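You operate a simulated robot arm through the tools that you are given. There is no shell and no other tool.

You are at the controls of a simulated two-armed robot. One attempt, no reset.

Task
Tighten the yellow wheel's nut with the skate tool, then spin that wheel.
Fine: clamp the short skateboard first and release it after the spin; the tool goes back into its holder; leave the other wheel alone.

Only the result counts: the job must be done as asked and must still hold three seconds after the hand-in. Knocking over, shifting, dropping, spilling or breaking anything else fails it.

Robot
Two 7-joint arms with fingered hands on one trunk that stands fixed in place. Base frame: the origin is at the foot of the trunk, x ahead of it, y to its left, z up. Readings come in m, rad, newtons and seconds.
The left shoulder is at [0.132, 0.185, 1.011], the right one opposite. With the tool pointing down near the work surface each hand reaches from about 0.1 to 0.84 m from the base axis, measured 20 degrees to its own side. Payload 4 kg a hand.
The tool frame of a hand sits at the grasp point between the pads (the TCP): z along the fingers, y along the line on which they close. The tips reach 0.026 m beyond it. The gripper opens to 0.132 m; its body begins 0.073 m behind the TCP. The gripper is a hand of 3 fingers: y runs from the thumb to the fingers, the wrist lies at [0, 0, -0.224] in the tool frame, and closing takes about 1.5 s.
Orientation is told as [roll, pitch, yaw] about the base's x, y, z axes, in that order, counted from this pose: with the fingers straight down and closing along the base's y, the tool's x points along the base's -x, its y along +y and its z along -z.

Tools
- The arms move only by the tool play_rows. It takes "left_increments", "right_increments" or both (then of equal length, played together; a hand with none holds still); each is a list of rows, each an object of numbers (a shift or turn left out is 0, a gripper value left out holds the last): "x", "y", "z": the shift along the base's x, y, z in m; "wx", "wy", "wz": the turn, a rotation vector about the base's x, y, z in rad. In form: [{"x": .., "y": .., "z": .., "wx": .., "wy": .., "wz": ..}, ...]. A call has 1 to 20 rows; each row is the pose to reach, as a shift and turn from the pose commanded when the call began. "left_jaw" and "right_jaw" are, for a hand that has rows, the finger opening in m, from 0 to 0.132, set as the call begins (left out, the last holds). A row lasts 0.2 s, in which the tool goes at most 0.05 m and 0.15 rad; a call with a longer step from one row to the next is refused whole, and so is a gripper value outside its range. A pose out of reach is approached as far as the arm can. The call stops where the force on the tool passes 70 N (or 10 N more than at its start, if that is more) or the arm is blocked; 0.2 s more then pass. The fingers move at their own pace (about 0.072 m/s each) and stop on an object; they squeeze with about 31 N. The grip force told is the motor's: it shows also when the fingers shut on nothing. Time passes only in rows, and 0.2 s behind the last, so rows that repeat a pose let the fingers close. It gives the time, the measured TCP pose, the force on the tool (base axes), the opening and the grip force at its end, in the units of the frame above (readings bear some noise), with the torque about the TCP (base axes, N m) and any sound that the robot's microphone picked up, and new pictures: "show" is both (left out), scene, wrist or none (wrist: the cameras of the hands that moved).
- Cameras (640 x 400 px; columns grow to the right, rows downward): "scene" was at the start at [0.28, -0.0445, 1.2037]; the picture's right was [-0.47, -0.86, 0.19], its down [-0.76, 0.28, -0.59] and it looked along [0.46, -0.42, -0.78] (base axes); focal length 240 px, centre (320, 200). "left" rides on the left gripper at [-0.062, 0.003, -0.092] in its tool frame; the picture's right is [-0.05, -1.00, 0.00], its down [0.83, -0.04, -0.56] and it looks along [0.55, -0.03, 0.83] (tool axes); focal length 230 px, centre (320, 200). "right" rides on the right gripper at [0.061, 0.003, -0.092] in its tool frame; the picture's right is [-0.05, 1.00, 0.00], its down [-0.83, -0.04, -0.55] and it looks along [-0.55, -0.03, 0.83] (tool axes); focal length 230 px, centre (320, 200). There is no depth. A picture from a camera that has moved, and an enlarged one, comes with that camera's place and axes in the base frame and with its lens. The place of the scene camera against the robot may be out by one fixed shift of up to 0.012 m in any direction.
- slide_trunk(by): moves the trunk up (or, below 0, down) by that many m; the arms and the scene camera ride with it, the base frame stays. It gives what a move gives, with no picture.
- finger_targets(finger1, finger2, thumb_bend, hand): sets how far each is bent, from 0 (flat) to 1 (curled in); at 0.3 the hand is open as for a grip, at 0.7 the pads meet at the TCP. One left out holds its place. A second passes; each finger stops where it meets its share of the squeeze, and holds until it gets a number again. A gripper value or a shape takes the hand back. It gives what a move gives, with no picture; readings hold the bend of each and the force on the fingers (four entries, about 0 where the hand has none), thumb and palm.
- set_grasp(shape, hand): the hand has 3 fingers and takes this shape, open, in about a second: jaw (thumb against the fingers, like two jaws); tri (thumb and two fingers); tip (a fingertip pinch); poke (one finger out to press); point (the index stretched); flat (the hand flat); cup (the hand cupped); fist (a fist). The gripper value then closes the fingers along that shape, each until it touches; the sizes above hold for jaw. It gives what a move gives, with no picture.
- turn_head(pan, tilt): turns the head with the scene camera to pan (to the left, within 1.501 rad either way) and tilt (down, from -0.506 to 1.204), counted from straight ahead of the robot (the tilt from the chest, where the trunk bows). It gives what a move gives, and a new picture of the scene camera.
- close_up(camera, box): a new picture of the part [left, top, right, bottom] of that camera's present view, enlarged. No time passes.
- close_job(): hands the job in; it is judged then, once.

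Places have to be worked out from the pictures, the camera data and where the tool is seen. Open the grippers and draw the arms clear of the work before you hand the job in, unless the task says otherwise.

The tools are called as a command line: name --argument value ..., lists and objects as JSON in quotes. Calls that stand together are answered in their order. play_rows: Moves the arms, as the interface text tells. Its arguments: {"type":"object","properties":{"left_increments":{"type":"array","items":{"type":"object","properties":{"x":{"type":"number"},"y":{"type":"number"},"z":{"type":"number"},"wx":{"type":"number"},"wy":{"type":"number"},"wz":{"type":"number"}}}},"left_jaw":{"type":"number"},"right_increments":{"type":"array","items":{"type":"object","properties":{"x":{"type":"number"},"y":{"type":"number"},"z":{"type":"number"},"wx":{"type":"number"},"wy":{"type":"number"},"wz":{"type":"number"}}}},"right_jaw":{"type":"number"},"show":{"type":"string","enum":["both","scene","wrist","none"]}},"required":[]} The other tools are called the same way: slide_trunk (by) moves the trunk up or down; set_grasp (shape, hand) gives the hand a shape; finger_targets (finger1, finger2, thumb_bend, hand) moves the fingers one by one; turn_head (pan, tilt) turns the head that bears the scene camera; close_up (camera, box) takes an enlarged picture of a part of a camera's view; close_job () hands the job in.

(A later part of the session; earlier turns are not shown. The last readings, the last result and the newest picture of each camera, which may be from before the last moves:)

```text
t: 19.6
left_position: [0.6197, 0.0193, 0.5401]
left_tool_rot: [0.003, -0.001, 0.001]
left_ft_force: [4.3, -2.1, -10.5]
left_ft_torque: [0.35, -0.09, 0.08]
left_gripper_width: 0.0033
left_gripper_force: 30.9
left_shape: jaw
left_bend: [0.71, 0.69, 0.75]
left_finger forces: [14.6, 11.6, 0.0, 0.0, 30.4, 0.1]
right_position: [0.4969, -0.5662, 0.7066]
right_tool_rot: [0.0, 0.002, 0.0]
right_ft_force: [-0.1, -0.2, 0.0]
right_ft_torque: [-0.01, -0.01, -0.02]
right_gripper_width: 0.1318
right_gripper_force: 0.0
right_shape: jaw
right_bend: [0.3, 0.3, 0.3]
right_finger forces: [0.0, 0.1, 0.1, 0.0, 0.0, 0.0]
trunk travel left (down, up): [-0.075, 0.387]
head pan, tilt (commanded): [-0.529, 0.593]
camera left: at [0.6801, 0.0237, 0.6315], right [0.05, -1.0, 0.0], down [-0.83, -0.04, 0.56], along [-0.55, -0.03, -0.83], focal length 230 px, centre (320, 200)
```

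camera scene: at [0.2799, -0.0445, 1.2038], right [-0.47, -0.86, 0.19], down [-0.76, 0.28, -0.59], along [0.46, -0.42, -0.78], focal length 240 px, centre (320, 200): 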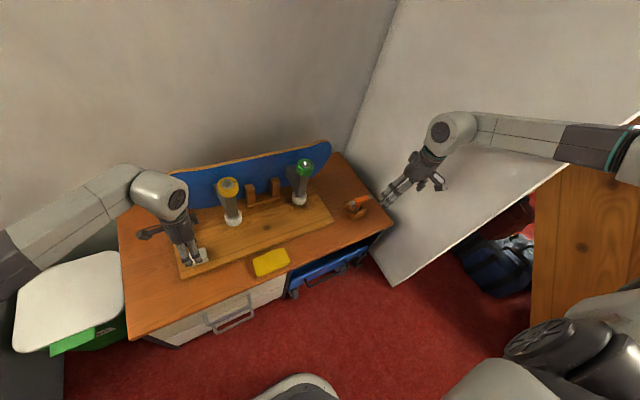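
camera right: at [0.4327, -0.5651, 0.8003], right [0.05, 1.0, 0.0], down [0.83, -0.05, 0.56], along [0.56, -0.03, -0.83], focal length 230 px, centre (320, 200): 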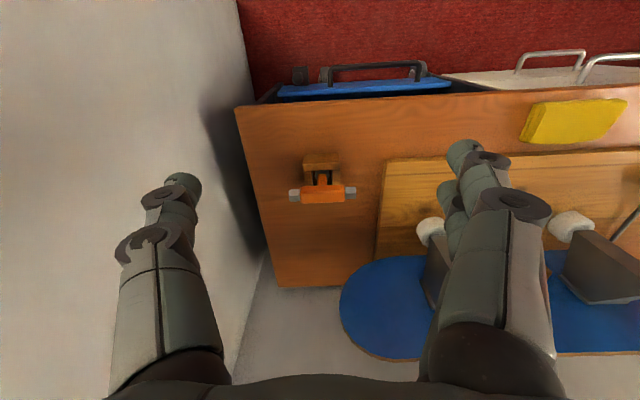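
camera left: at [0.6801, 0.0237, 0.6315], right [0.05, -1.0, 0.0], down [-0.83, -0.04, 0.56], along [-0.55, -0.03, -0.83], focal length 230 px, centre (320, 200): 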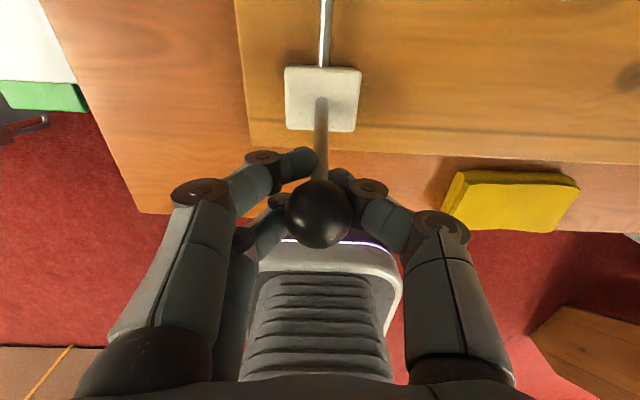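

The grip holds. I follow the arc toward -x and down in small steps, watching the force and microphone.

play_rows --left_increments '[{"x": -0.005, "z": -0.003}, {"x": -0.01, "z": -0.006}, {"x": -0.016, "z": -0.009}, {"x": -0.022, "z": -0.013}, {"x": -0.027, "z": -0.017}, {"x": -0.032, "z": -0.021}]' --show "wrist"

```text
t: 21.0
left_position: [0.5863, 0.0171, 0.52]
left_tool_rot: [0.001, 0.004, -0.003]
left_ft_force: [11.1, -6.5, -12.7]
left_ft_torque: [0.12, 0.07, 0.01]
left_gripper_width: 0.0003
left_gripper_force: 30.8
left_shape: jaw
left_bend: [0.72, 0.69, 0.75]
left_finger forces: [11.3, 1.3, 0.0, 0.1, 7.4, 0.0]
right_position: [0.4974, -0.5658, 0.7055]
right_tool_rot: [0.0, 0.002, -0.003]
right_ft_force: [0.2, 0.4, 0.3]
right_ft_torque: [-0.01, -0.03, -0.04]
right_gripper_width: 0.132
right_gripper_force: 0.1
right_shape: jaw
right_bend: [0.3, 0.3, 0.3]
right_finger forces: [0.1, 0.0, 0.0, 0.0, 0.0, 0.0]
trunk travel left (down, up): [-0.075, 0.387]
head pan, tilt (commanded): [-0.529, 0.593]
camera left: at [0.6465, 0.0217, 0.6105], right [0.05, -1.0, 0.0], down [-0.83, -0.04, 0.56], along [-0.56, -0.03, -0.83], focal length 230 px, centre (320, 200)
```

left: 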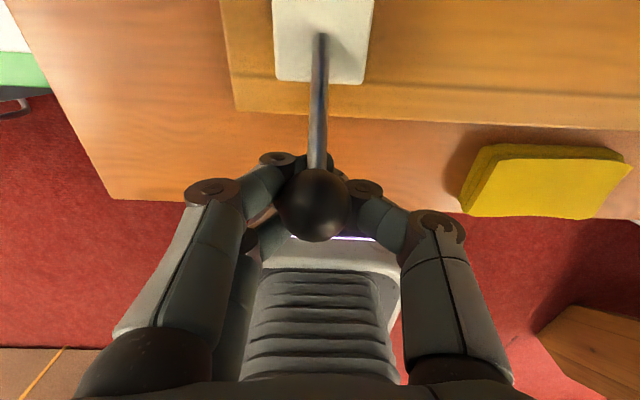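

The lever now leans about 40°, but the fingertips are hooked beneath the ball. I open, rise about 16 mm so the pads meet the ball's equator, and re-grip.

play_rows --left_increments '[{}, {}, {}, {}, {"z": 0.008}, {"z": 0.016}, {"z": 0.016}]' --left_jaw 0.08 --show "wrist"

play_rows --left_increments '[{}, {}, {}, {}, {}, {}]' --left_jaw 0.0 --show "both"

```text
t: 22.6
left_position: [0.5857, 0.0181, 0.5359]
left_tool_rot: [0.002, 0.001, 0.001]
left_ft_force: [-0.4, 0.1, 0.5]
left_ft_torque: [0.01, -0.01, -0.02]
left_gripper_width: 0.0795
left_gripper_force: 0.3
left_shape: jaw
left_bend: [0.71, 0.71, 0.71]
left_finger forces: [0.1, 0.1, 0.0, 0.1, 0.0, 0.0]
right_position: [0.4966, -0.5645, 0.7064]
right_tool_rot: [0.0, 0.002, 0.0]
right_ft_force: [0.2, -0.7, -0.7]
right_ft_torque: [-0.01, 0.0, -0.01]
right_gripper_width: 0.1317
right_gripper_force: 0.0
right_shape: jaw
right_bend: [0.3, 0.3, 0.3]
right_finger forces: [0.1, 0.1, 0.0, 0.0, 0.1, 0.1]
trunk travel left (down, up): [-0.075, 0.387]
head pan, tilt (commanded): [-0.529, 0.593]
camera left: at [0.6468, 0.0232, 0.6271], right [0.05, -1.0, 0.0], down [-0.83, -0.04, 0.55], along [-0.55, -0.03, -0.83], focal length 230 px, centre (320, 200)
```

left: 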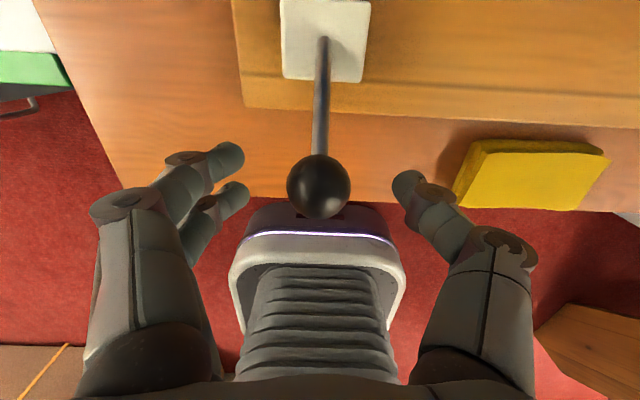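

```text
t: 24.0
left_position: [0.5863, 0.0196, 0.536]
left_tool_rot: [0.001, 0.0, 0.001]
left_ft_force: [0.3, 2.2, -2.5]
left_ft_torque: [0.01, 0.0, 0.01]
left_gripper_width: 0.0001
left_gripper_force: 31.1
left_shape: jaw
left_bend: [0.71, 0.69, 0.75]
left_finger forces: [0.0, 0.0, 0.0, 0.0, 0.3, 0.0]
right_position: [0.4966, -0.5658, 0.7065]
right_tool_rot: [0.001, -0.002, 0.0]
right_ft_force: [0.0, 0.2, 0.3]
right_ft_torque: [0.0, -0.03, 0.0]
right_gripper_width: 0.132
right_gripper_force: 0.0
right_shape: jaw
right_bend: [0.3, 0.3, 0.3]
right_finger forces: [0.0, 0.1, 0.0, 0.0, 0.0, 0.1]
trunk travel left (down, up): [-0.075, 0.387]
head pan, tilt (commanded): [-0.529, 0.593]
camera scene: at [0.2803, -0.0444, 1.2036], right [-0.47, -0.86, 0.19], down [-0.76, 0.28, -0.59], along [0.46, -0.42, -0.79], focal length 240 px, centre (320, 200)
camera left: at [0.6468, 0.0237, 0.6267], right [0.05, -1.0, 0.0], down [-0.83, -0.04, 0.56], along [-0.55, -0.03, -0.83], focal length 230 px, centre (320, 200)
```

scene: 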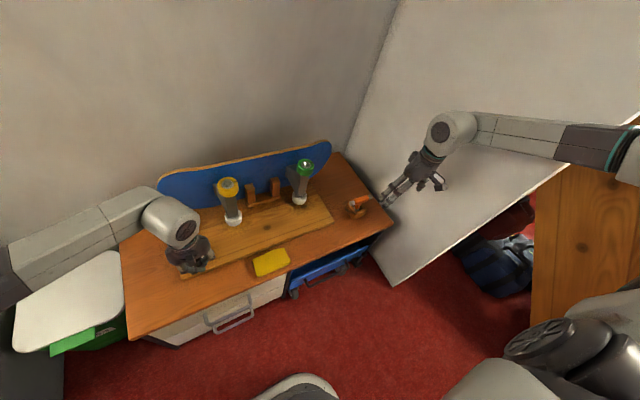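
left: 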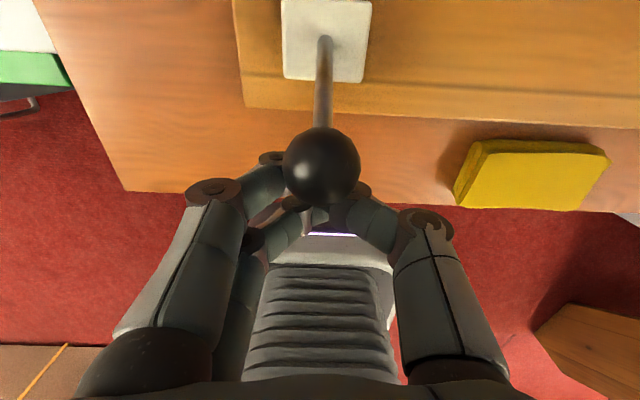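

The ball slipped out (knob now about [0.608, 0.021, 0.542]), so gripping a ball this way is poor; pushing with a broad surface is better. I raise the hand and make a fist.

play_rows --left_increments '[{"z": 0.04}, {"z": 0.08}, {"z": 0.11}, {"z": 0.11, "x": 0.03}]' --left_jaw 0.0 --show "none"

set_grasp --hand "left" --shape "fist"

play_rows --left_increments '[{}]' --show "both"

```text
t: 25.0
left_position: [0.6176, 0.0186, 0.648]
left_tool_rot: [0.002, 0.0, 0.0]
left_ft_force: [-0.4, -0.3, -0.3]
left_ft_torque: [-0.01, 0.01, 0.01]
left_gripper_width: 0.0001
left_gripper_force: 31.0
left_shape: jaw
left_bend: [0.71, 0.69, 0.75]
left_finger forces: [0.0, 0.0, 0.0, 0.0, 0.0, 0.1]
right_position: [0.497, -0.5656, 0.7064]
right_tool_rot: [0.0, 0.001, 0.001]
right_ft_force: [0.0, -0.4, -0.5]
right_ft_torque: [0.03, 0.0, -0.01]
right_gripper_width: 0.1321
right_gripper_force: 0.0
right_shape: jaw
right_bend: [0.3, 0.3, 0.3]
right_finger forces: [0.0, 0.1, 0.0, 0.1, 0.1, 0.0]
trunk travel left (down, up): [-0.075, 0.387]
head pan, tilt (commanded): [-0.529, 0.593]
```

```text
t: 25.9
left_position: [0.6162, 0.0189, 0.6467]
left_tool_rot: [0.001, 0.001, 0.0]
left_ft_force: [-0.3, -0.1, -0.3]
left_ft_torque: [-0.04, 0.01, 0.04]
left_gripper_width: 0.0
left_gripper_force: 0.2
left_shape: fist
left_bend: [1.0, 1.0, 0.54]
left_finger forces: [0.0, 0.1, 0.1, 0.0, 0.1, 0.0]
right_position: [0.4968, -0.5651, 0.7069]
right_tool_rot: [0.0, -0.001, -0.001]
right_ft_force: [-0.5, -0.9, -0.7]
right_ft_torque: [0.0, 0.05, 0.0]
right_gripper_width: 0.1318
right_gripper_force: 0.0
right_shape: jaw
right_bend: [0.3, 0.3, 0.3]
right_finger forces: [0.1, 0.0, 0.0, 0.0, 0.0, 0.0]
trunk travel left (down, up): [-0.075, 0.387]
head pan, tilt (commanded): [-0.529, 0.593]
```

```text
t: 26.3
left_position: [0.618, 0.0179, 0.6472]
left_tool_rot: [0.0, 0.0, 0.002]
left_ft_force: [0.2, 0.1, 0.2]
left_ft_torque: [-0.01, -0.04, 0.01]
left_gripper_width: 0.0001
left_gripper_force: 0.0
left_shape: fist
left_bend: [1.0, 1.0, 0.54]
left_finger forces: [0.0, 0.1, 0.0, 0.0, 0.0, 0.0]
right_position: [0.4955, -0.5659, 0.7069]
right_tool_rot: [0.001, 0.0, 0.001]
right_ft_force: [-0.4, 0.1, -0.7]
right_ft_torque: [-0.01, 0.01, 0.0]
right_gripper_width: 0.1321
right_gripper_force: 0.1
right_shape: jaw
right_bend: [0.3, 0.3, 0.3]
right_finger forces: [0.0, 0.0, 0.1, 0.0, 0.1, 0.1]
trunk travel left (down, up): [-0.075, 0.387]
head pan, tilt (commanded): [-0.529, 0.593]
camera scene: at [0.2801, -0.0445, 1.2037], right [-0.47, -0.86, 0.19], down [-0.76, 0.28, -0.59], along [0.46, -0.42, -0.78], focal length 240 px, centre (320, 200)
camera left: at [0.6771, 0.0228, 0.7376], right [0.05, -1.0, 0.0], down [-0.83, -0.04, 0.55], along [-0.55, -0.03, -0.83], focal length 230 px, centre (320, 200)
```

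scene: 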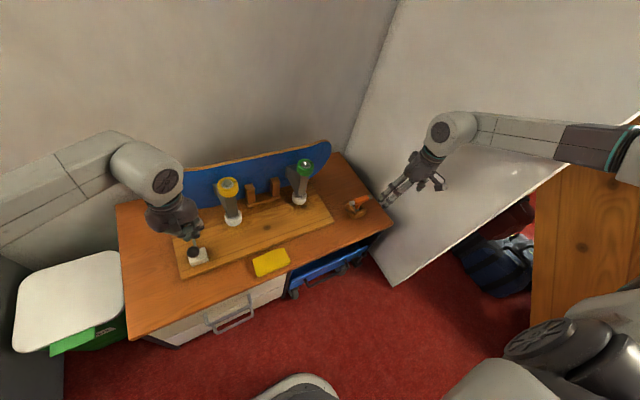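
left: 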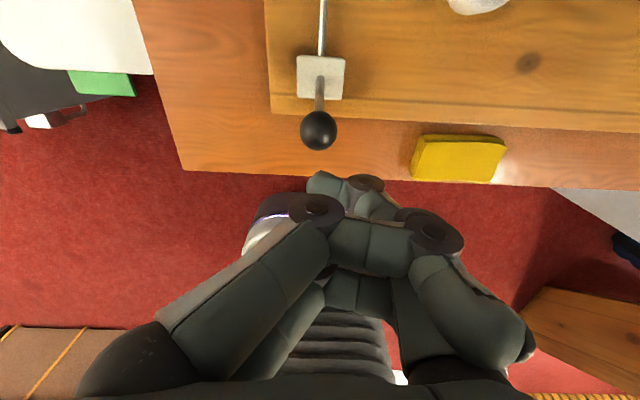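

The fist is formed; the knob is now at about [0.619, 0.020, 0.546]. I move the fist behind the knob on the +x side and lower it to knob height.

play_rows --left_increments '[{"x": 0.03, "y": 0.002}, {"x": 0.06, "y": 0.002, "z": -0.03}, {"x": 0.06, "y": 0.002, "z": -0.065}, {"x": 0.06, "y": 0.002, "z": -0.088}]' --show "both"

```text
t: 27.3
left_position: [0.6762, 0.0217, 0.5582]
left_tool_rot: [0.0, 0.0, -0.001]
left_ft_force: [0.5, 0.4, 0.3]
left_ft_torque: [0.02, 0.0, 0.0]
left_gripper_width: 0.0001
left_gripper_force: 0.0
left_shape: fist
left_bend: [1.0, 1.0, 0.54]
left_finger forces: [0.0, 0.0, 0.0, 0.1, 0.1, 0.0]
right_position: [0.4964, -0.5658, 0.7053]
right_tool_rot: [0.001, 0.001, 0.0]
right_ft_force: [0.0, -0.5, 0.3]
right_ft_torque: [-0.02, 0.0, 0.0]
right_gripper_width: 0.1319
right_gripper_force: 0.0
right_shape: jaw
right_bend: [0.3, 0.3, 0.3]
right_finger forces: [0.0, 0.1, 0.0, 0.0, 0.0, 0.1]
trunk travel left (down, up): [-0.075, 0.387]
head pan, tilt (commanded): [-0.529, 0.593]
camera scene: at [0.2804, -0.0447, 1.2036], right [-0.47, -0.86, 0.19], down [-0.76, 0.28, -0.59], along [0.46, -0.42, -0.79], focal length 240 px, centre (320, 200)
camera left: at [0.7366, 0.0259, 0.6495], right [0.05, -1.0, 0.0], down [-0.83, -0.04, 0.56], along [-0.55, -0.03, -0.83], focal length 230 px, centre (320, 200)
```

scene: 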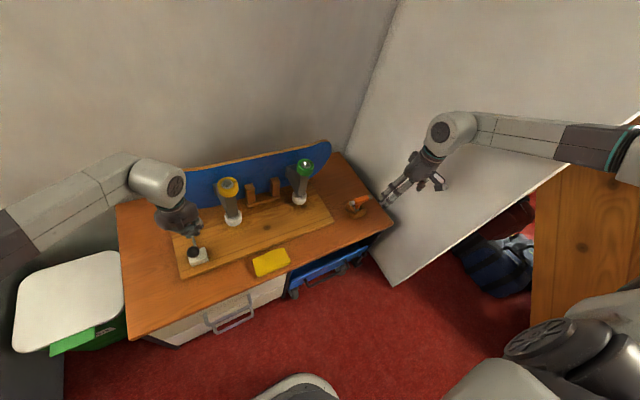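
left: 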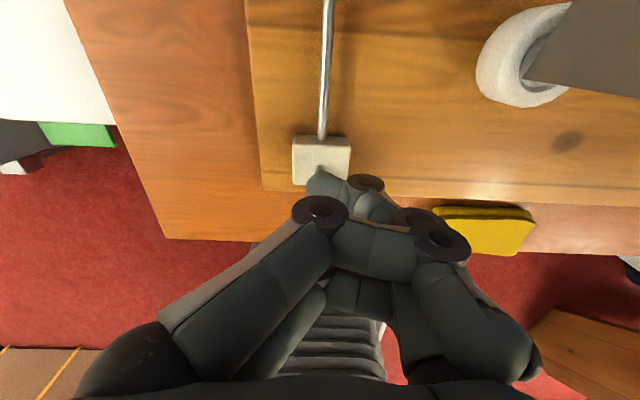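

close_up --camera "scene" --box '[140, 180, 240, 280]'

```text
4.00 times, centred on (190, 230) of scene
camera zoom: at [0.2804, -0.0447, 1.2036], right [-0.47, -0.86, 0.19], down [-0.76, 0.28, -0.59], along [0.46, -0.42, -0.79], focal length 958 px, centre (840, 80)
```

zoom: 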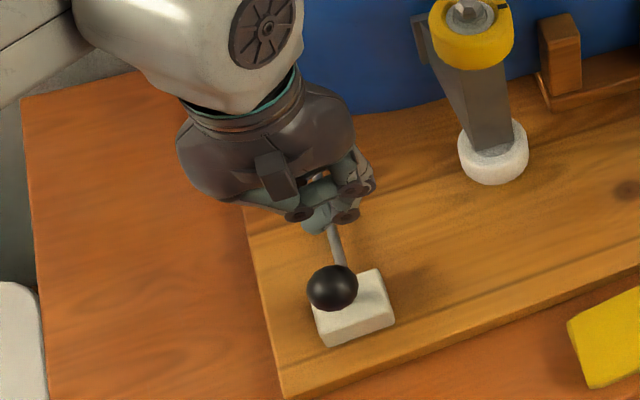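

The fist is right behind the knob. I push toward -x, lowering gradually, in small steps.

play_rows --left_increments '[{"x": -0.012}, {"x": -0.024}, {"x": -0.036, "z": -0.002}, {"x": -0.048, "z": -0.005}, {"x": -0.06, "z": -0.009}]' --show "both"

```text
t: 28.5
left_position: [0.6172, 0.0205, 0.5502]
left_tool_rot: [0.001, -0.002, 0.0]
left_ft_force: [2.9, 0.2, -1.3]
left_ft_torque: [-0.02, -0.05, 0.0]
left_gripper_width: 0.0
left_gripper_force: 0.1
left_shape: fist
left_bend: [1.0, 1.0, 0.53]
left_finger forces: [0.0, 0.0, 0.1, 0.0, 2.0, 0.0]
right_position: [0.4966, -0.5658, 0.7063]
right_tool_rot: [-0.001, 0.001, 0.0]
right_ft_force: [0.0, 0.4, -0.1]
right_ft_torque: [-0.03, 0.01, 0.0]
right_gripper_width: 0.1319
right_gripper_force: 0.0
right_shape: jaw
right_bend: [0.3, 0.3, 0.3]
right_finger forces: [0.0, 0.0, 0.0, 0.0, 0.1, 0.1]
trunk travel left (down, up): [-0.075, 0.387]
head pan, tilt (commanded): [-0.529, 0.593]
camera scene: at [0.2804, -0.0445, 1.2036], right [-0.47, -0.86, 0.19], down [-0.76, 0.28, -0.59], along [0.46, -0.42, -0.79], focal length 240 px, centre (320, 200)
camera left: at [0.6771, 0.0252, 0.6403], right [0.05, -1.0, 0.0], down [-0.83, -0.04, 0.55], along [-0.55, -0.03, -0.83], focal length 230 px, centre (320, 200)
```

scene: 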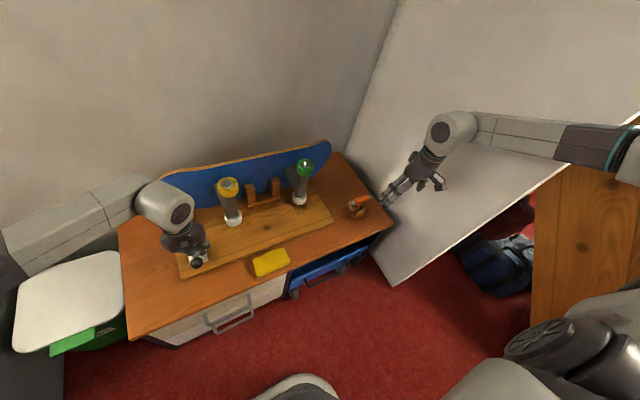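
left: 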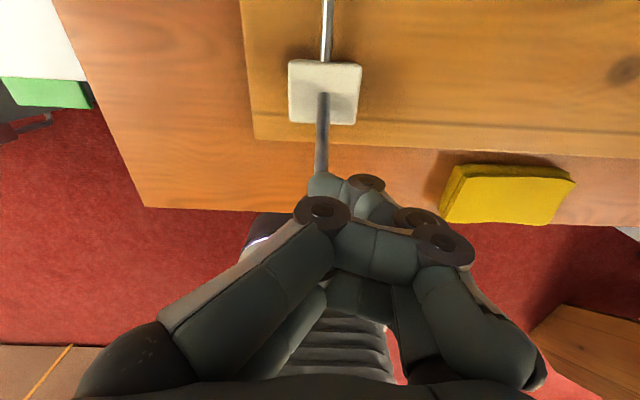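

Low force (3 N) and the lever is moving. I continue pushing -x and downward.

play_rows --left_increments '[{"x": -0.01, "z": -0.004}, {"x": -0.02, "z": -0.009}, {"x": -0.028, "z": -0.015}, {"x": -0.035, "z": -0.022}]' --show "both"

close_up --camera "scene" --box '[140, 180, 240, 280]'

```text
t: 29.5
left_position: [0.5818, 0.0211, 0.53]
left_tool_rot: [-0.002, -0.005, 0.0]
left_ft_force: [8.7, -1.3, 8.7]
left_ft_torque: [-0.02, -0.07, -0.02]
left_gripper_width: 0.0
left_gripper_force: 0.0
left_shape: fist
left_bend: [1.0, 1.0, 0.56]
left_finger forces: [0.0, 0.1, 0.0, 0.1, 11.8, 0.1]
right_position: [0.4961, -0.5653, 0.7079]
right_tool_rot: [-0.001, -0.001, -0.002]
right_ft_force: [0.3, 0.6, -0.2]
right_ft_torque: [0.01, 0.01, 0.03]
right_gripper_width: 0.1321
right_gripper_force: 0.2
right_shape: jaw
right_bend: [0.3, 0.3, 0.3]
right_finger forces: [0.0, 0.0, 0.0, 0.0, 0.0, 0.0]
trunk travel left (down, up): [-0.075, 0.387]
head pan, tilt (commanded): [-0.529, 0.593]
camera scene: at [0.2795, -0.0447, 1.2042], right [-0.47, -0.86, 0.19], down [-0.76, 0.28, -0.59], along [0.46, -0.42, -0.78], focal length 240 px, centre (320, 200)
camera left: at [0.6427, 0.0248, 0.6207], right [0.05, -1.0, 0.0], down [-0.83, -0.04, 0.55], along [-0.55, -0.03, -0.83], focal length 230 px, centre (320, 200)
```

scene: 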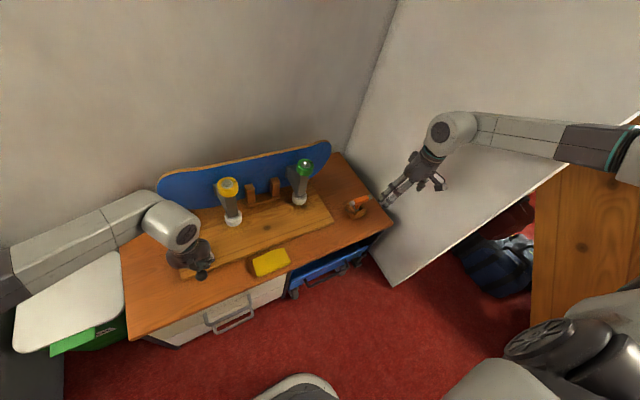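
left: 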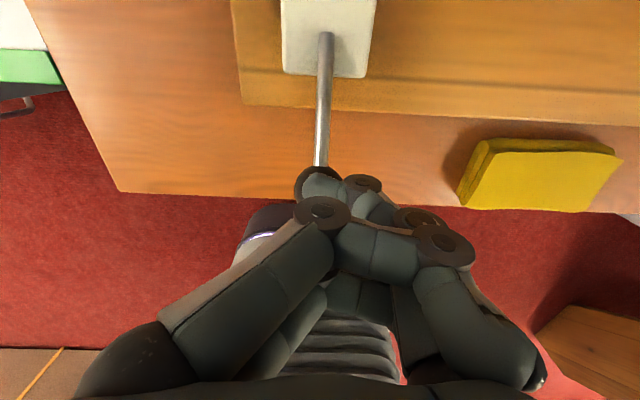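

```text
4.00 times, centred on (190, 230) of scene
camera zoom: at [0.2795, -0.0447, 1.2042], right [-0.47, -0.86, 0.19], down [-0.76, 0.28, -0.59], along [0.46, -0.42, -0.78], focal length 958 px, centre (840, 80)
```

zoom: 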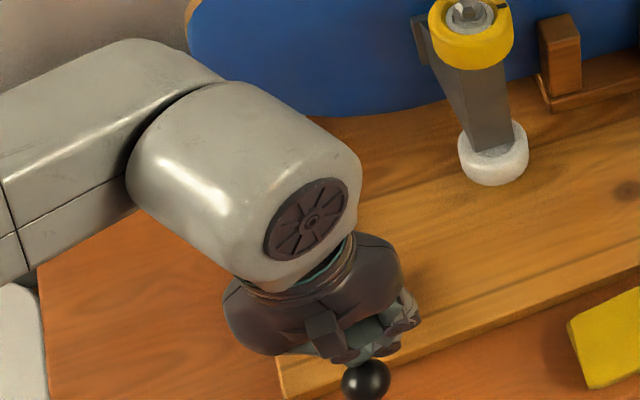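

The lever leans about 57° now at ~12 N. I keep pushing, mostly downward now.

play_rows --left_increments '[{"x": -0.004, "z": -0.006}, {"x": -0.007, "z": -0.012}, {"x": -0.01, "z": -0.019}, {"x": -0.012, "z": -0.026}]' --show "both"

close_up --camera "scene" --box '[140, 200, 240, 300]'

```text
t: 30.5
left_position: [0.5749, 0.012, 0.5165]
left_tool_rot: [-0.015, -0.023, 0.002]
left_ft_force: [18.1, -18.2, 65.7]
left_ft_torque: [0.21, 0.11, -0.1]
left_gripper_width: 0.0
left_gripper_force: 0.0
left_shape: fist
left_bend: [1.0, 1.0, 0.84]
left_finger forces: [0.0, 0.0, 0.0, 0.0, 70.5, 0.0]
right_position: [0.4938, -0.5668, 0.7099]
right_tool_rot: [0.001, -0.005, -0.002]
right_ft_force: [0.9, -1.2, -0.3]
right_ft_torque: [-0.02, 0.01, 0.02]
right_gripper_width: 0.1318
right_gripper_force: 0.1
right_shape: jaw
right_bend: [0.3, 0.3, 0.3]
right_finger forces: [0.1, 0.1, 0.0, 0.0, 0.0, 0.0]
trunk travel left (down, up): [-0.075, 0.387]
head pan, tilt (commanded): [-0.529, 0.593]
camera scene: at [0.2747, -0.0464, 1.206], right [-0.47, -0.86, 0.18], down [-0.75, 0.28, -0.59], along [0.46, -0.42, -0.78], focal length 240 px, centre (320, 200)
camera left: at [0.6339, 0.0183, 0.6079], right [0.05, -1.0, 0.02], down [-0.84, -0.04, 0.54], along [-0.54, -0.04, -0.84], focal length 230 px, centre (320, 200)
```

scene: 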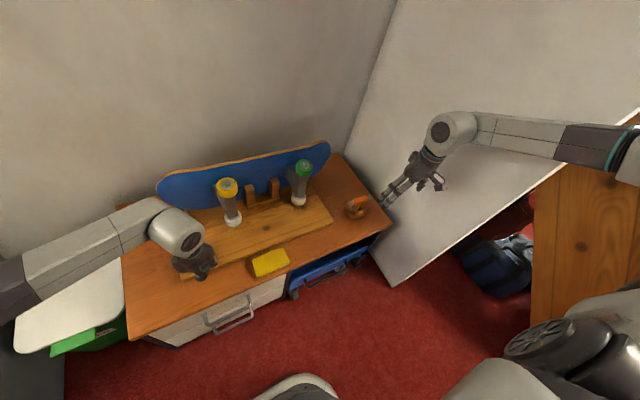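
left: 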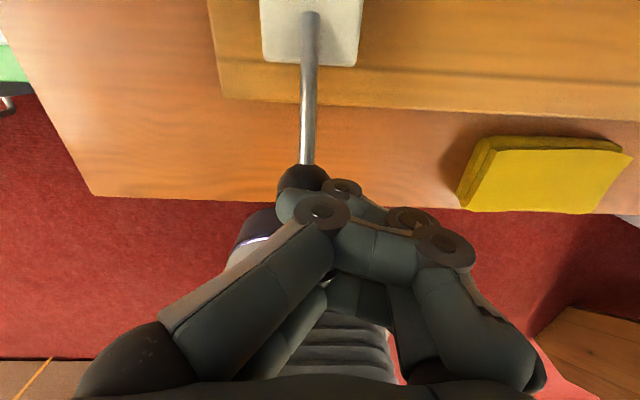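

```text
4.00 times, centred on (190, 250) of scene
camera zoom: at [0.2747, -0.0464, 1.206], right [-0.47, -0.86, 0.18], down [-0.75, 0.28, -0.59], along [0.46, -0.42, -0.78], focal length 958 px, centre (840, 0)
```

zoom: 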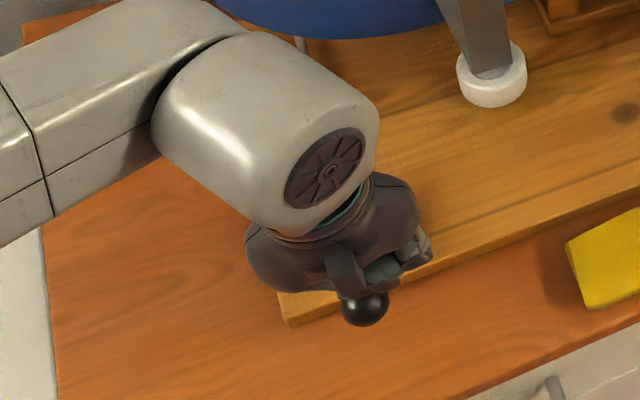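

The force jumped to 66 N: the lever has met its stop. I back off upward and check that the lever stays down.

play_rows --left_increments '[{"z": 0.03}, {"z": 0.07}, {"x": 0.0, "y": 0.04, "z": 0.1}, {"x": 0.0, "y": 0.08, "z": 0.13}, {"y": 0.12, "z": 0.14}, {"y": 0.16, "z": 0.14}]' --show "both"

close_up --camera "scene" --box '[140, 180, 240, 280]'

```text
t: 31.9
left_position: [0.5691, 0.1847, 0.6404]
left_tool_rot: [0.0, -0.001, -0.003]
left_ft_force: [0.1, -0.5, -0.1]
left_ft_torque: [0.0, 0.01, -0.02]
left_gripper_width: 0.0
left_gripper_force: 0.1
left_shape: fist
left_bend: [1.0, 1.0, 0.54]
left_finger forces: [0.0, 0.0, 0.0, 0.1, 0.0, 0.0]
right_position: [0.495, -0.5643, 0.7079]
right_tool_rot: [0.0, 0.0, -0.003]
right_ft_force: [0.7, 0.0, -0.5]
right_ft_torque: [-0.01, -0.01, -0.01]
right_gripper_width: 0.132
right_gripper_force: 0.0
right_shape: jaw
right_bend: [0.3, 0.3, 0.3]
right_finger forces: [0.0, 0.0, 0.1, 0.0, 0.1, 0.1]
trunk travel left (down, up): [-0.075, 0.387]
head pan, tilt (commanded): [-0.529, 0.593]
camera scene: at [0.2797, -0.0439, 1.2038], right [-0.47, -0.86, 0.19], down [-0.76, 0.28, -0.59], along [0.46, -0.42, -0.78], focal length 240 px, centre (320, 200)
camera left: at [0.629, 0.188, 0.7309], right [0.05, -1.0, 0.0], down [-0.83, -0.04, 0.56], along [-0.55, -0.03, -0.83], focal length 230 px, centre (320, 200)
```

scene: 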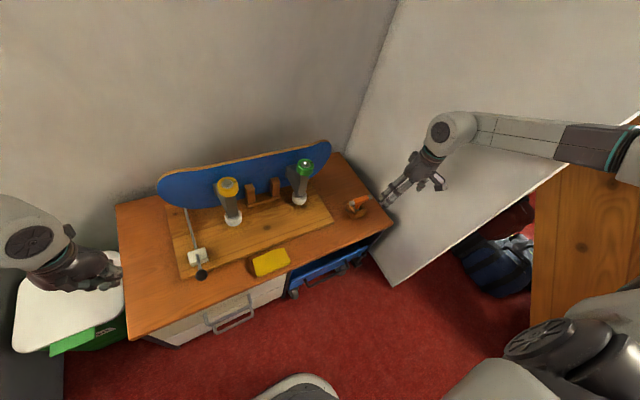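
left: 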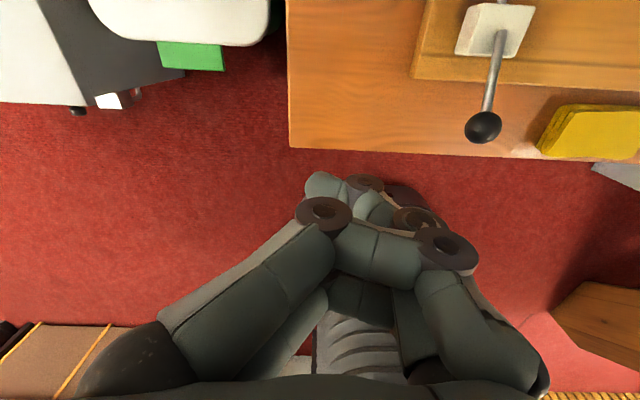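

```text
4.00 times, centred on (190, 230) of scene
camera zoom: at [0.2797, -0.0439, 1.2038], right [-0.47, -0.86, 0.19], down [-0.76, 0.28, -0.59], along [0.46, -0.42, -0.78], focal length 958 px, centre (840, 80)
```

zoom: 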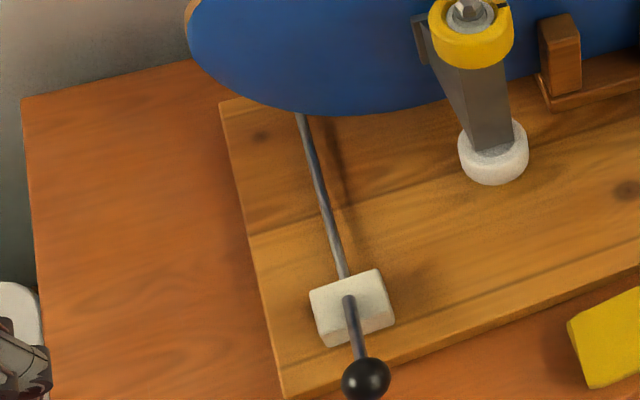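

The lever stays down at about 60° from upright, against its stop. To verify it acts on the board, I'll open the left hand and look again at the rod from the same side pose as before.

set_grasp --hand "left" --shape "jaw"

play_rows --left_increments '[{"x": 0.01, "y": 0.01, "wz": 0.14}, {"x": 0.03, "y": 0.02, "wz": 0.28}, {"x": 0.05, "y": 0.03, "wz": 0.42}, {"x": 0.07, "y": 0.04, "wz": 0.56}, {"x": 0.09, "y": 0.05, "wz": 0.7}, {"x": 0.11, "y": 0.065, "wz": 0.84}, {"x": 0.13, "y": 0.065, "wz": 0.98}, {"x": 0.15, "y": 0.065, "wz": 1.12}, {"x": 0.17, "y": 0.065, "wz": 1.26}, {"x": 0.182, "y": 0.065, "wz": 1.4}, {"x": 0.182, "y": 0.065, "wz": 1.54}, {"x": 0.182, "y": 0.065, "wz": 1.571}]' --show "none"

play_rows --left_increments '[{"z": -0.02, "wx": -0.13}, {"z": -0.04, "wx": -0.26}, {"z": -0.06, "wx": -0.39}, {"z": -0.072, "wx": -0.51}, {"z": -0.072, "wx": -0.55}]' --show "both"

close_up --camera "left" --box '[205, 140, 425, 280]'

close_up --camera "left" --box '[320, 170, 430, 240]'

```text
t: 32.8
left_position: [0.569, 0.1834, 0.6398]
left_tool_rot: [0.001, 0.0, -0.002]
left_ft_force: [-0.9, 0.9, 0.3]
left_ft_torque: [-0.03, 0.01, -0.02]
left_gripper_width: 0.0581
left_gripper_force: 0.1
left_shape: jaw
left_bend: [0.85, 0.86, 0.3]
left_finger forces: [0.0, 0.0, 0.0, 0.0, 0.1, 0.0]
right_position: [0.4964, -0.5651, 0.7072]
right_tool_rot: [0.001, 0.001, 0.001]
right_ft_force: [0.0, 0.8, -0.6]
right_ft_torque: [-0.02, -0.03, -0.01]
right_gripper_width: 0.1317
right_gripper_force: 0.0
right_shape: jaw
right_bend: [0.3, 0.3, 0.3]
right_finger forces: [0.0, 0.0, 0.1, 0.1, 0.0, 0.0]
trunk travel left (down, up): [-0.075, 0.387]
head pan, tilt (commanded): [-0.529, 0.593]
```

```text
t: 35.4
left_position: [0.7514, 0.2459, 0.6415]
left_tool_rot: [0.001, -0.003, 1.572]
left_ft_force: [0.0, 0.0, -0.6]
left_ft_torque: [0.01, -0.03, 0.0]
left_gripper_width: 0.0577
left_gripper_force: 0.0
left_shape: jaw
left_bend: [0.84, 0.85, 0.3]
left_finger forces: [0.0, 0.0, 0.0, 0.0, 0.1, 0.0]
right_position: [0.4968, -0.5671, 0.706]
right_tool_rot: [0.001, 0.0, 0.001]
right_ft_force: [-0.3, 0.5, 0.2]
right_ft_torque: [0.03, 0.02, -0.01]
right_gripper_width: 0.1319
right_gripper_force: 0.1
right_shape: jaw
right_bend: [0.3, 0.3, 0.3]
right_finger forces: [0.0, 0.0, 0.0, 0.0, 0.0, 0.0]
trunk travel left (down, up): [-0.075, 0.387]
head pan, tilt (commanded): [-0.529, 0.593]
```

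```text
t: 36.6
left_position: [0.7526, 0.2446, 0.5706]
left_tool_rot: [0.0, 0.548, 1.571]
left_ft_force: [-0.9, 0.3, -0.3]
left_ft_torque: [0.02, 0.0, 0.03]
left_gripper_width: 0.0581
left_gripper_force: 0.0
left_shape: jaw
left_bend: [0.83, 0.84, 0.3]
left_finger forces: [0.0, 0.1, 0.0, 0.0, 0.0, 0.0]
right_position: [0.4961, -0.5648, 0.7072]
right_tool_rot: [-0.001, 0.0, 0.001]
right_ft_force: [-0.3, 0.0, 0.2]
right_ft_torque: [-0.04, -0.01, -0.02]
right_gripper_width: 0.1319
right_gripper_force: 0.1
right_shape: jaw
right_bend: [0.3, 0.3, 0.3]
right_finger forces: [0.0, 0.0, 0.1, 0.0, 0.1, 0.0]
trunk travel left (down, up): [-0.075, 0.387]
head pan, tilt (commanded): [-0.529, 0.593]
camera scene: at [0.28, -0.0444, 1.2038], right [-0.47, -0.86, 0.19], down [-0.76, 0.28, -0.59], along [0.46, -0.42, -0.78], focal length 240 px, centre (320, 200)
camera left: at [0.7472, 0.3475, 0.6151], right [1.0, 0.04, -0.03], down [0.04, -0.42, 0.91], along [0.03, -0.91, -0.42], focal length 230 px, centre (320, 200)
```

scene: 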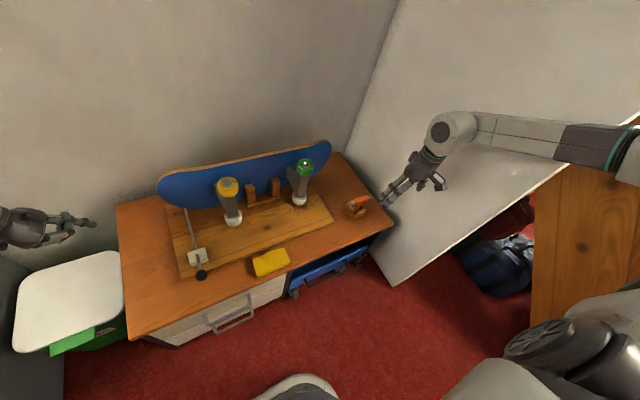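
left: 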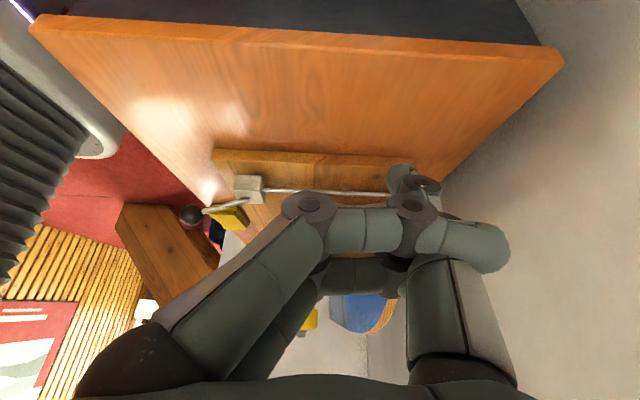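

```text
2.86 times, centred on (315, 210) of left
camera zoom: at [0.7472, 0.3475, 0.6151], right [1.0, 0.04, -0.03], down [0.04, -0.42, 0.91], along [0.03, -0.91, -0.42], focal length 657 px, centre (334, 171)
```

zoom: 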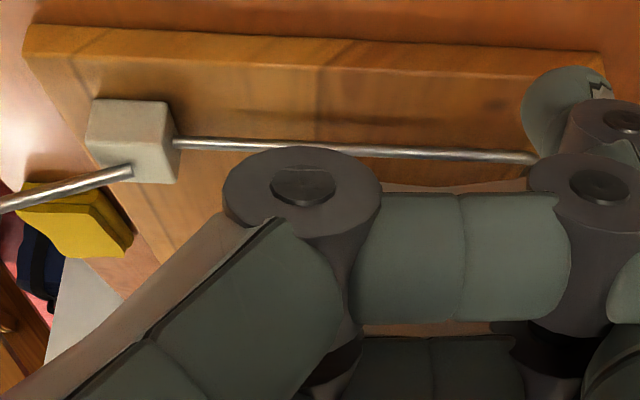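

```text
5.71 times, centred on (375, 205) of left
camera zoom: at [0.7472, 0.3475, 0.6151], right [1.0, 0.04, -0.03], down [0.04, -0.42, 0.91], along [0.03, -0.91, -0.42], focal length 1315 px, centre (6, 171)
```

zoom: 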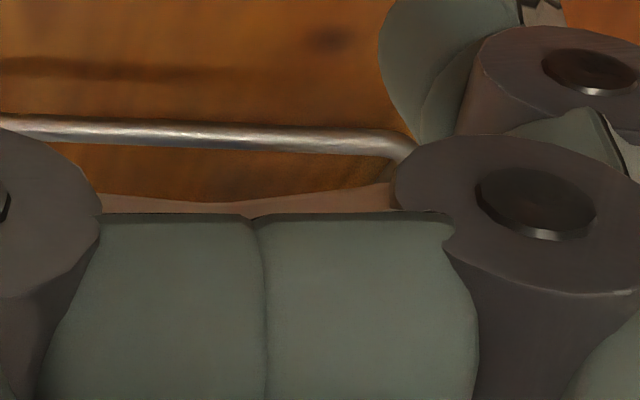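

The rod itself is fixed and the block is unmoved, so the lever at its stop is the clamped state. The left fingers look caught on the thumb after the fist; I command the full opening and check.

play_rows --left_increments '[{}, {}, {}, {}, {}, {}, {}, {}]' --left_jaw 0.132 --show "wrist"

```text
t: 38.4
left_position: [0.7521, 0.2447, 0.5691]
left_tool_rot: [0.0, 0.55, 1.571]
left_ft_force: [0.4, -0.5, -0.2]
left_ft_torque: [-0.02, 0.01, 0.01]
left_gripper_width: 0.058
left_gripper_force: 0.0
left_shape: jaw
left_bend: [0.83, 0.83, 0.3]
left_finger forces: [0.0, 0.0, 0.0, 0.0, 0.0, 0.0]
right_position: [0.4953, -0.5652, 0.7063]
right_tool_rot: [0.002, 0.0, 0.0]
right_ft_force: [0.1, -0.4, -0.5]
right_ft_torque: [0.0, 0.02, 0.0]
right_gripper_width: 0.1318
right_gripper_force: 0.0
right_shape: jaw
right_bend: [0.3, 0.3, 0.3]
right_finger forces: [0.0, 0.1, 0.0, 0.0, 0.1, 0.1]
trunk travel left (down, up): [-0.075, 0.387]
head pan, tilt (commanded): [-0.529, 0.593]
camera left: at [0.7472, 0.3477, 0.6153], right [1.0, 0.04, -0.03], down [0.04, -0.42, 0.91], along [0.03, -0.91, -0.42], focal length 230 px, centre (320, 200)
```

left: 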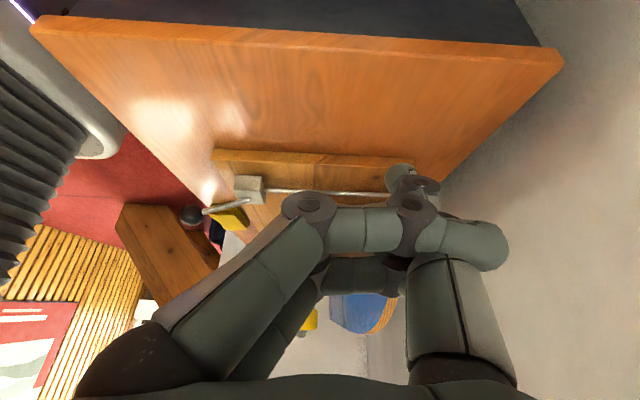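

The fingers have hooked around the thumb. I'll curl the fingers fully, lay the thumb flat out of the way, then open the fingers.

finger_targets --hand "left" --finger1 1.0 --finger2 1.0 --thumb_bend 0.54

finger_targets --hand "left" --finger1 1.0 --finger2 1.0 --thumb_bend 0.0

finger_targets --hand "left" --finger1 0.3 --finger2 0.3 --thumb_bend 0.0

play_rows --left_increments '[{}]' --show "wrist"

```text
t: 39.4
left_position: [0.7514, 0.2468, 0.5699]
left_tool_rot: [0.001, 0.55, 1.572]
left_ft_force: [0.0, 0.6, -0.4]
left_ft_torque: [0.0, 0.0, -0.01]
left_gripper_width: 0.0583
left_gripper_force: 0.0
left_shape: fingers
left_bend: [0.93, 0.93, 0.54]
left_finger forces: [0.1, 0.1, 0.0, 0.0, 0.1, 0.0]
right_position: [0.4961, -0.5658, 0.7062]
right_tool_rot: [0.001, 0.001, 0.001]
right_ft_force: [0.7, 0.1, 0.0]
right_ft_torque: [-0.03, 0.02, -0.02]
right_gripper_width: 0.1318
right_gripper_force: 0.1
right_shape: jaw
right_bend: [0.3, 0.3, 0.3]
right_finger forces: [0.0, 0.0, 0.1, 0.0, 0.1, 0.1]
trunk travel left (down, up): [-0.075, 0.387]
head pan, tilt (commanded): [-0.529, 0.593]
```

```text
t: 40.4
left_position: [0.7528, 0.2458, 0.57]
left_tool_rot: [0.0, 0.55, 1.57]
left_ft_force: [0.0, -0.2, 0.4]
left_ft_torque: [0.01, 0.03, -0.02]
left_gripper_width: 0.0584
left_gripper_force: 0.0
left_shape: fingers
left_bend: [0.93, 0.93, 0.16]
left_finger forces: [0.0, 0.0, 0.1, 0.0, 0.0, 0.1]
right_position: [0.4969, -0.5647, 0.7052]
right_tool_rot: [-0.002, 0.0, 0.0]
right_ft_force: [0.0, 0.4, 0.0]
right_ft_torque: [0.01, 0.0, 0.02]
right_gripper_width: 0.132
right_gripper_force: 0.0
right_shape: jaw
right_bend: [0.3, 0.3, 0.3]
right_finger forces: [0.0, 0.0, 0.0, 0.0, 0.1, 0.0]
trunk travel left (down, up): [-0.075, 0.387]
head pan, tilt (commanded): [-0.529, 0.593]
```

```text
t: 41.4
left_position: [0.7519, 0.2466, 0.571]
left_tool_rot: [0.001, 0.552, 1.57]
left_ft_force: [0.4, 0.2, -0.8]
left_ft_torque: [-0.04, 0.01, 0.0]
left_gripper_width: 0.0567
left_gripper_force: 0.1
left_shape: fingers
left_bend: [0.79, 0.81, 0.16]
left_finger forces: [0.0, 0.0, 0.0, 0.0, 0.0, 0.1]
right_position: [0.4957, -0.5661, 0.7078]
right_tool_rot: [0.0, 0.0, -0.001]
right_ft_force: [0.4, 0.4, 0.3]
right_ft_torque: [0.01, 0.02, -0.04]
right_gripper_width: 0.132
right_gripper_force: 0.1
right_shape: jaw
right_bend: [0.3, 0.3, 0.3]
right_finger forces: [0.1, 0.0, 0.0, 0.0, 0.0, 0.0]
trunk travel left (down, up): [-0.075, 0.387]
head pan, tilt (commanded): [-0.529, 0.593]
```

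```text
t: 41.8
left_position: [0.7516, 0.2455, 0.5702]
left_tool_rot: [0.001, 0.55, 1.571]
left_ft_force: [0.2, -0.1, 0.0]
left_ft_torque: [-0.02, 0.01, 0.02]
left_gripper_width: 0.0564
left_gripper_force: 0.1
left_shape: fingers
left_bend: [0.79, 0.81, 0.16]
left_finger forces: [0.1, 0.1, 0.0, 0.0, 0.0, 0.0]
right_position: [0.496, -0.5659, 0.7062]
right_tool_rot: [0.002, 0.0, 0.001]
right_ft_force: [0.0, 0.0, 0.0]
right_ft_torque: [0.03, 0.01, 0.02]
right_gripper_width: 0.1321
right_gripper_force: 0.0
right_shape: jaw
right_bend: [0.3, 0.3, 0.3]
right_finger forces: [0.0, 0.1, 0.0, 0.0, 0.1, 0.0]
trunk travel left (down, up): [-0.075, 0.387]
head pan, tilt (commanded): [-0.529, 0.593]
camera left: at [0.7472, 0.3476, 0.6153], right [1.0, 0.04, -0.03], down [0.04, -0.42, 0.91], along [0.03, -0.91, -0.42], focal length 230 px, centre (320, 200)
```

left: 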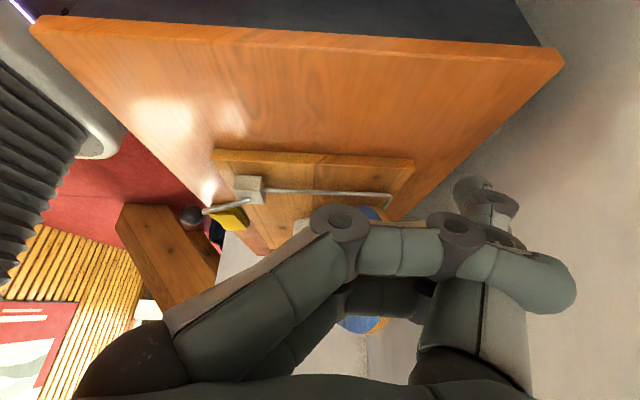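

The thumb is caught inside the hooked fingertips. I curl the thumb inward, away from the hook, then straighten the fingers.

finger_targets --hand "left" --finger1 0.85 --finger2 0.85 --thumb_bend 1.0

finger_targets --hand "left" --finger1 0.2 --finger2 0.2 --thumb_bend 1.0

play_rows --left_increments '[{}]' --show "wrist"

```text
t: 42.8
left_position: [0.7516, 0.2471, 0.5696]
left_tool_rot: [0.001, 0.55, 1.571]
left_ft_force: [0.1, -0.4, -0.1]
left_ft_torque: [-0.02, 0.03, -0.03]
left_gripper_width: 0.0502
left_gripper_force: 0.0
left_shape: fingers
left_bend: [0.96, 0.97, 0.95]
left_finger forces: [0.0, 0.0, 0.2, 0.1, 0.0, 0.1]
right_position: [0.4967, -0.5663, 0.7067]
right_tool_rot: [-0.001, 0.0, 0.001]
right_ft_force: [-0.6, 0.0, -0.1]
right_ft_torque: [-0.04, -0.02, -0.06]
right_gripper_width: 0.1318
right_gripper_force: 0.0
right_shape: jaw
right_bend: [0.3, 0.3, 0.3]
right_finger forces: [0.0, 0.0, 0.0, 0.0, 0.0, 0.0]
trunk travel left (down, up): [-0.075, 0.387]
head pan, tilt (commanded): [-0.529, 0.593]
```

```text
t: 43.8
left_position: [0.7508, 0.247, 0.5708]
left_tool_rot: [-0.001, 0.55, 1.571]
left_ft_force: [0.3, -0.3, 0.2]
left_ft_torque: [0.02, 0.01, 0.02]
left_gripper_width: 0.0497
left_gripper_force: 0.1
left_shape: fingers
left_bend: [0.97, 0.98, 0.94]
left_finger forces: [0.0, 0.0, 0.0, 0.1, 0.0, 0.1]
right_position: [0.4962, -0.5647, 0.7065]
right_tool_rot: [0.001, -0.001, 0.0]
right_ft_force: [-0.9, 0.3, 0.6]
right_ft_torque: [0.01, 0.01, 0.0]
right_gripper_width: 0.1318
right_gripper_force: 0.1
right_shape: jaw
right_bend: [0.3, 0.3, 0.3]
right_finger forces: [0.1, 0.0, 0.0, 0.1, 0.1, 0.0]
trunk travel left (down, up): [-0.075, 0.387]
head pan, tilt (commanded): [-0.529, 0.593]
```

```text
t: 44.2
left_position: [0.7515, 0.2462, 0.5703]
left_tool_rot: [0.0, 0.549, 1.572]
left_ft_force: [1.0, -0.1, -0.1]
left_ft_torque: [-0.02, -0.01, 0.01]
left_gripper_width: 0.0499
left_gripper_force: 0.1
left_shape: fingers
left_bend: [0.97, 0.98, 0.94]
left_finger forces: [0.0, 0.1, 0.0, 0.1, 0.1, 0.0]
right_position: [0.4967, -0.5662, 0.7064]
right_tool_rot: [-0.001, 0.001, 0.001]
right_ft_force: [0.2, -0.1, -0.2]
right_ft_torque: [0.01, -0.02, 0.01]
right_gripper_width: 0.1317
right_gripper_force: 0.0
right_shape: jaw
right_bend: [0.3, 0.3, 0.3]
right_finger forces: [0.0, 0.0, 0.0, 0.0, 0.1, 0.0]
trunk travel left (down, up): [-0.075, 0.387]
head pan, tilt (commanded): [-0.529, 0.593]
camera left: at [0.7473, 0.3476, 0.6153], right [1.0, 0.04, -0.03], down [0.04, -0.42, 0.91], along [0.03, -0.91, -0.42], focal length 230 px, centre (320, 200)
```

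left: 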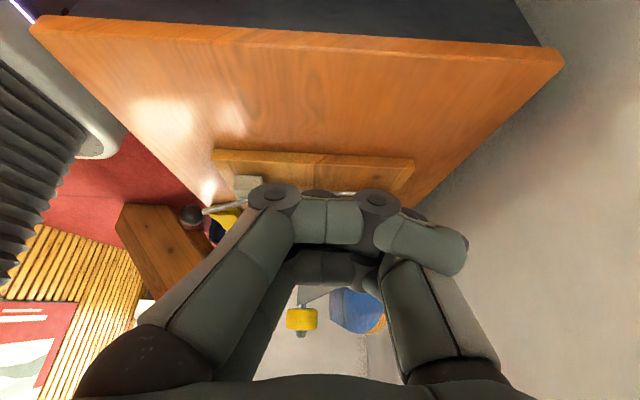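

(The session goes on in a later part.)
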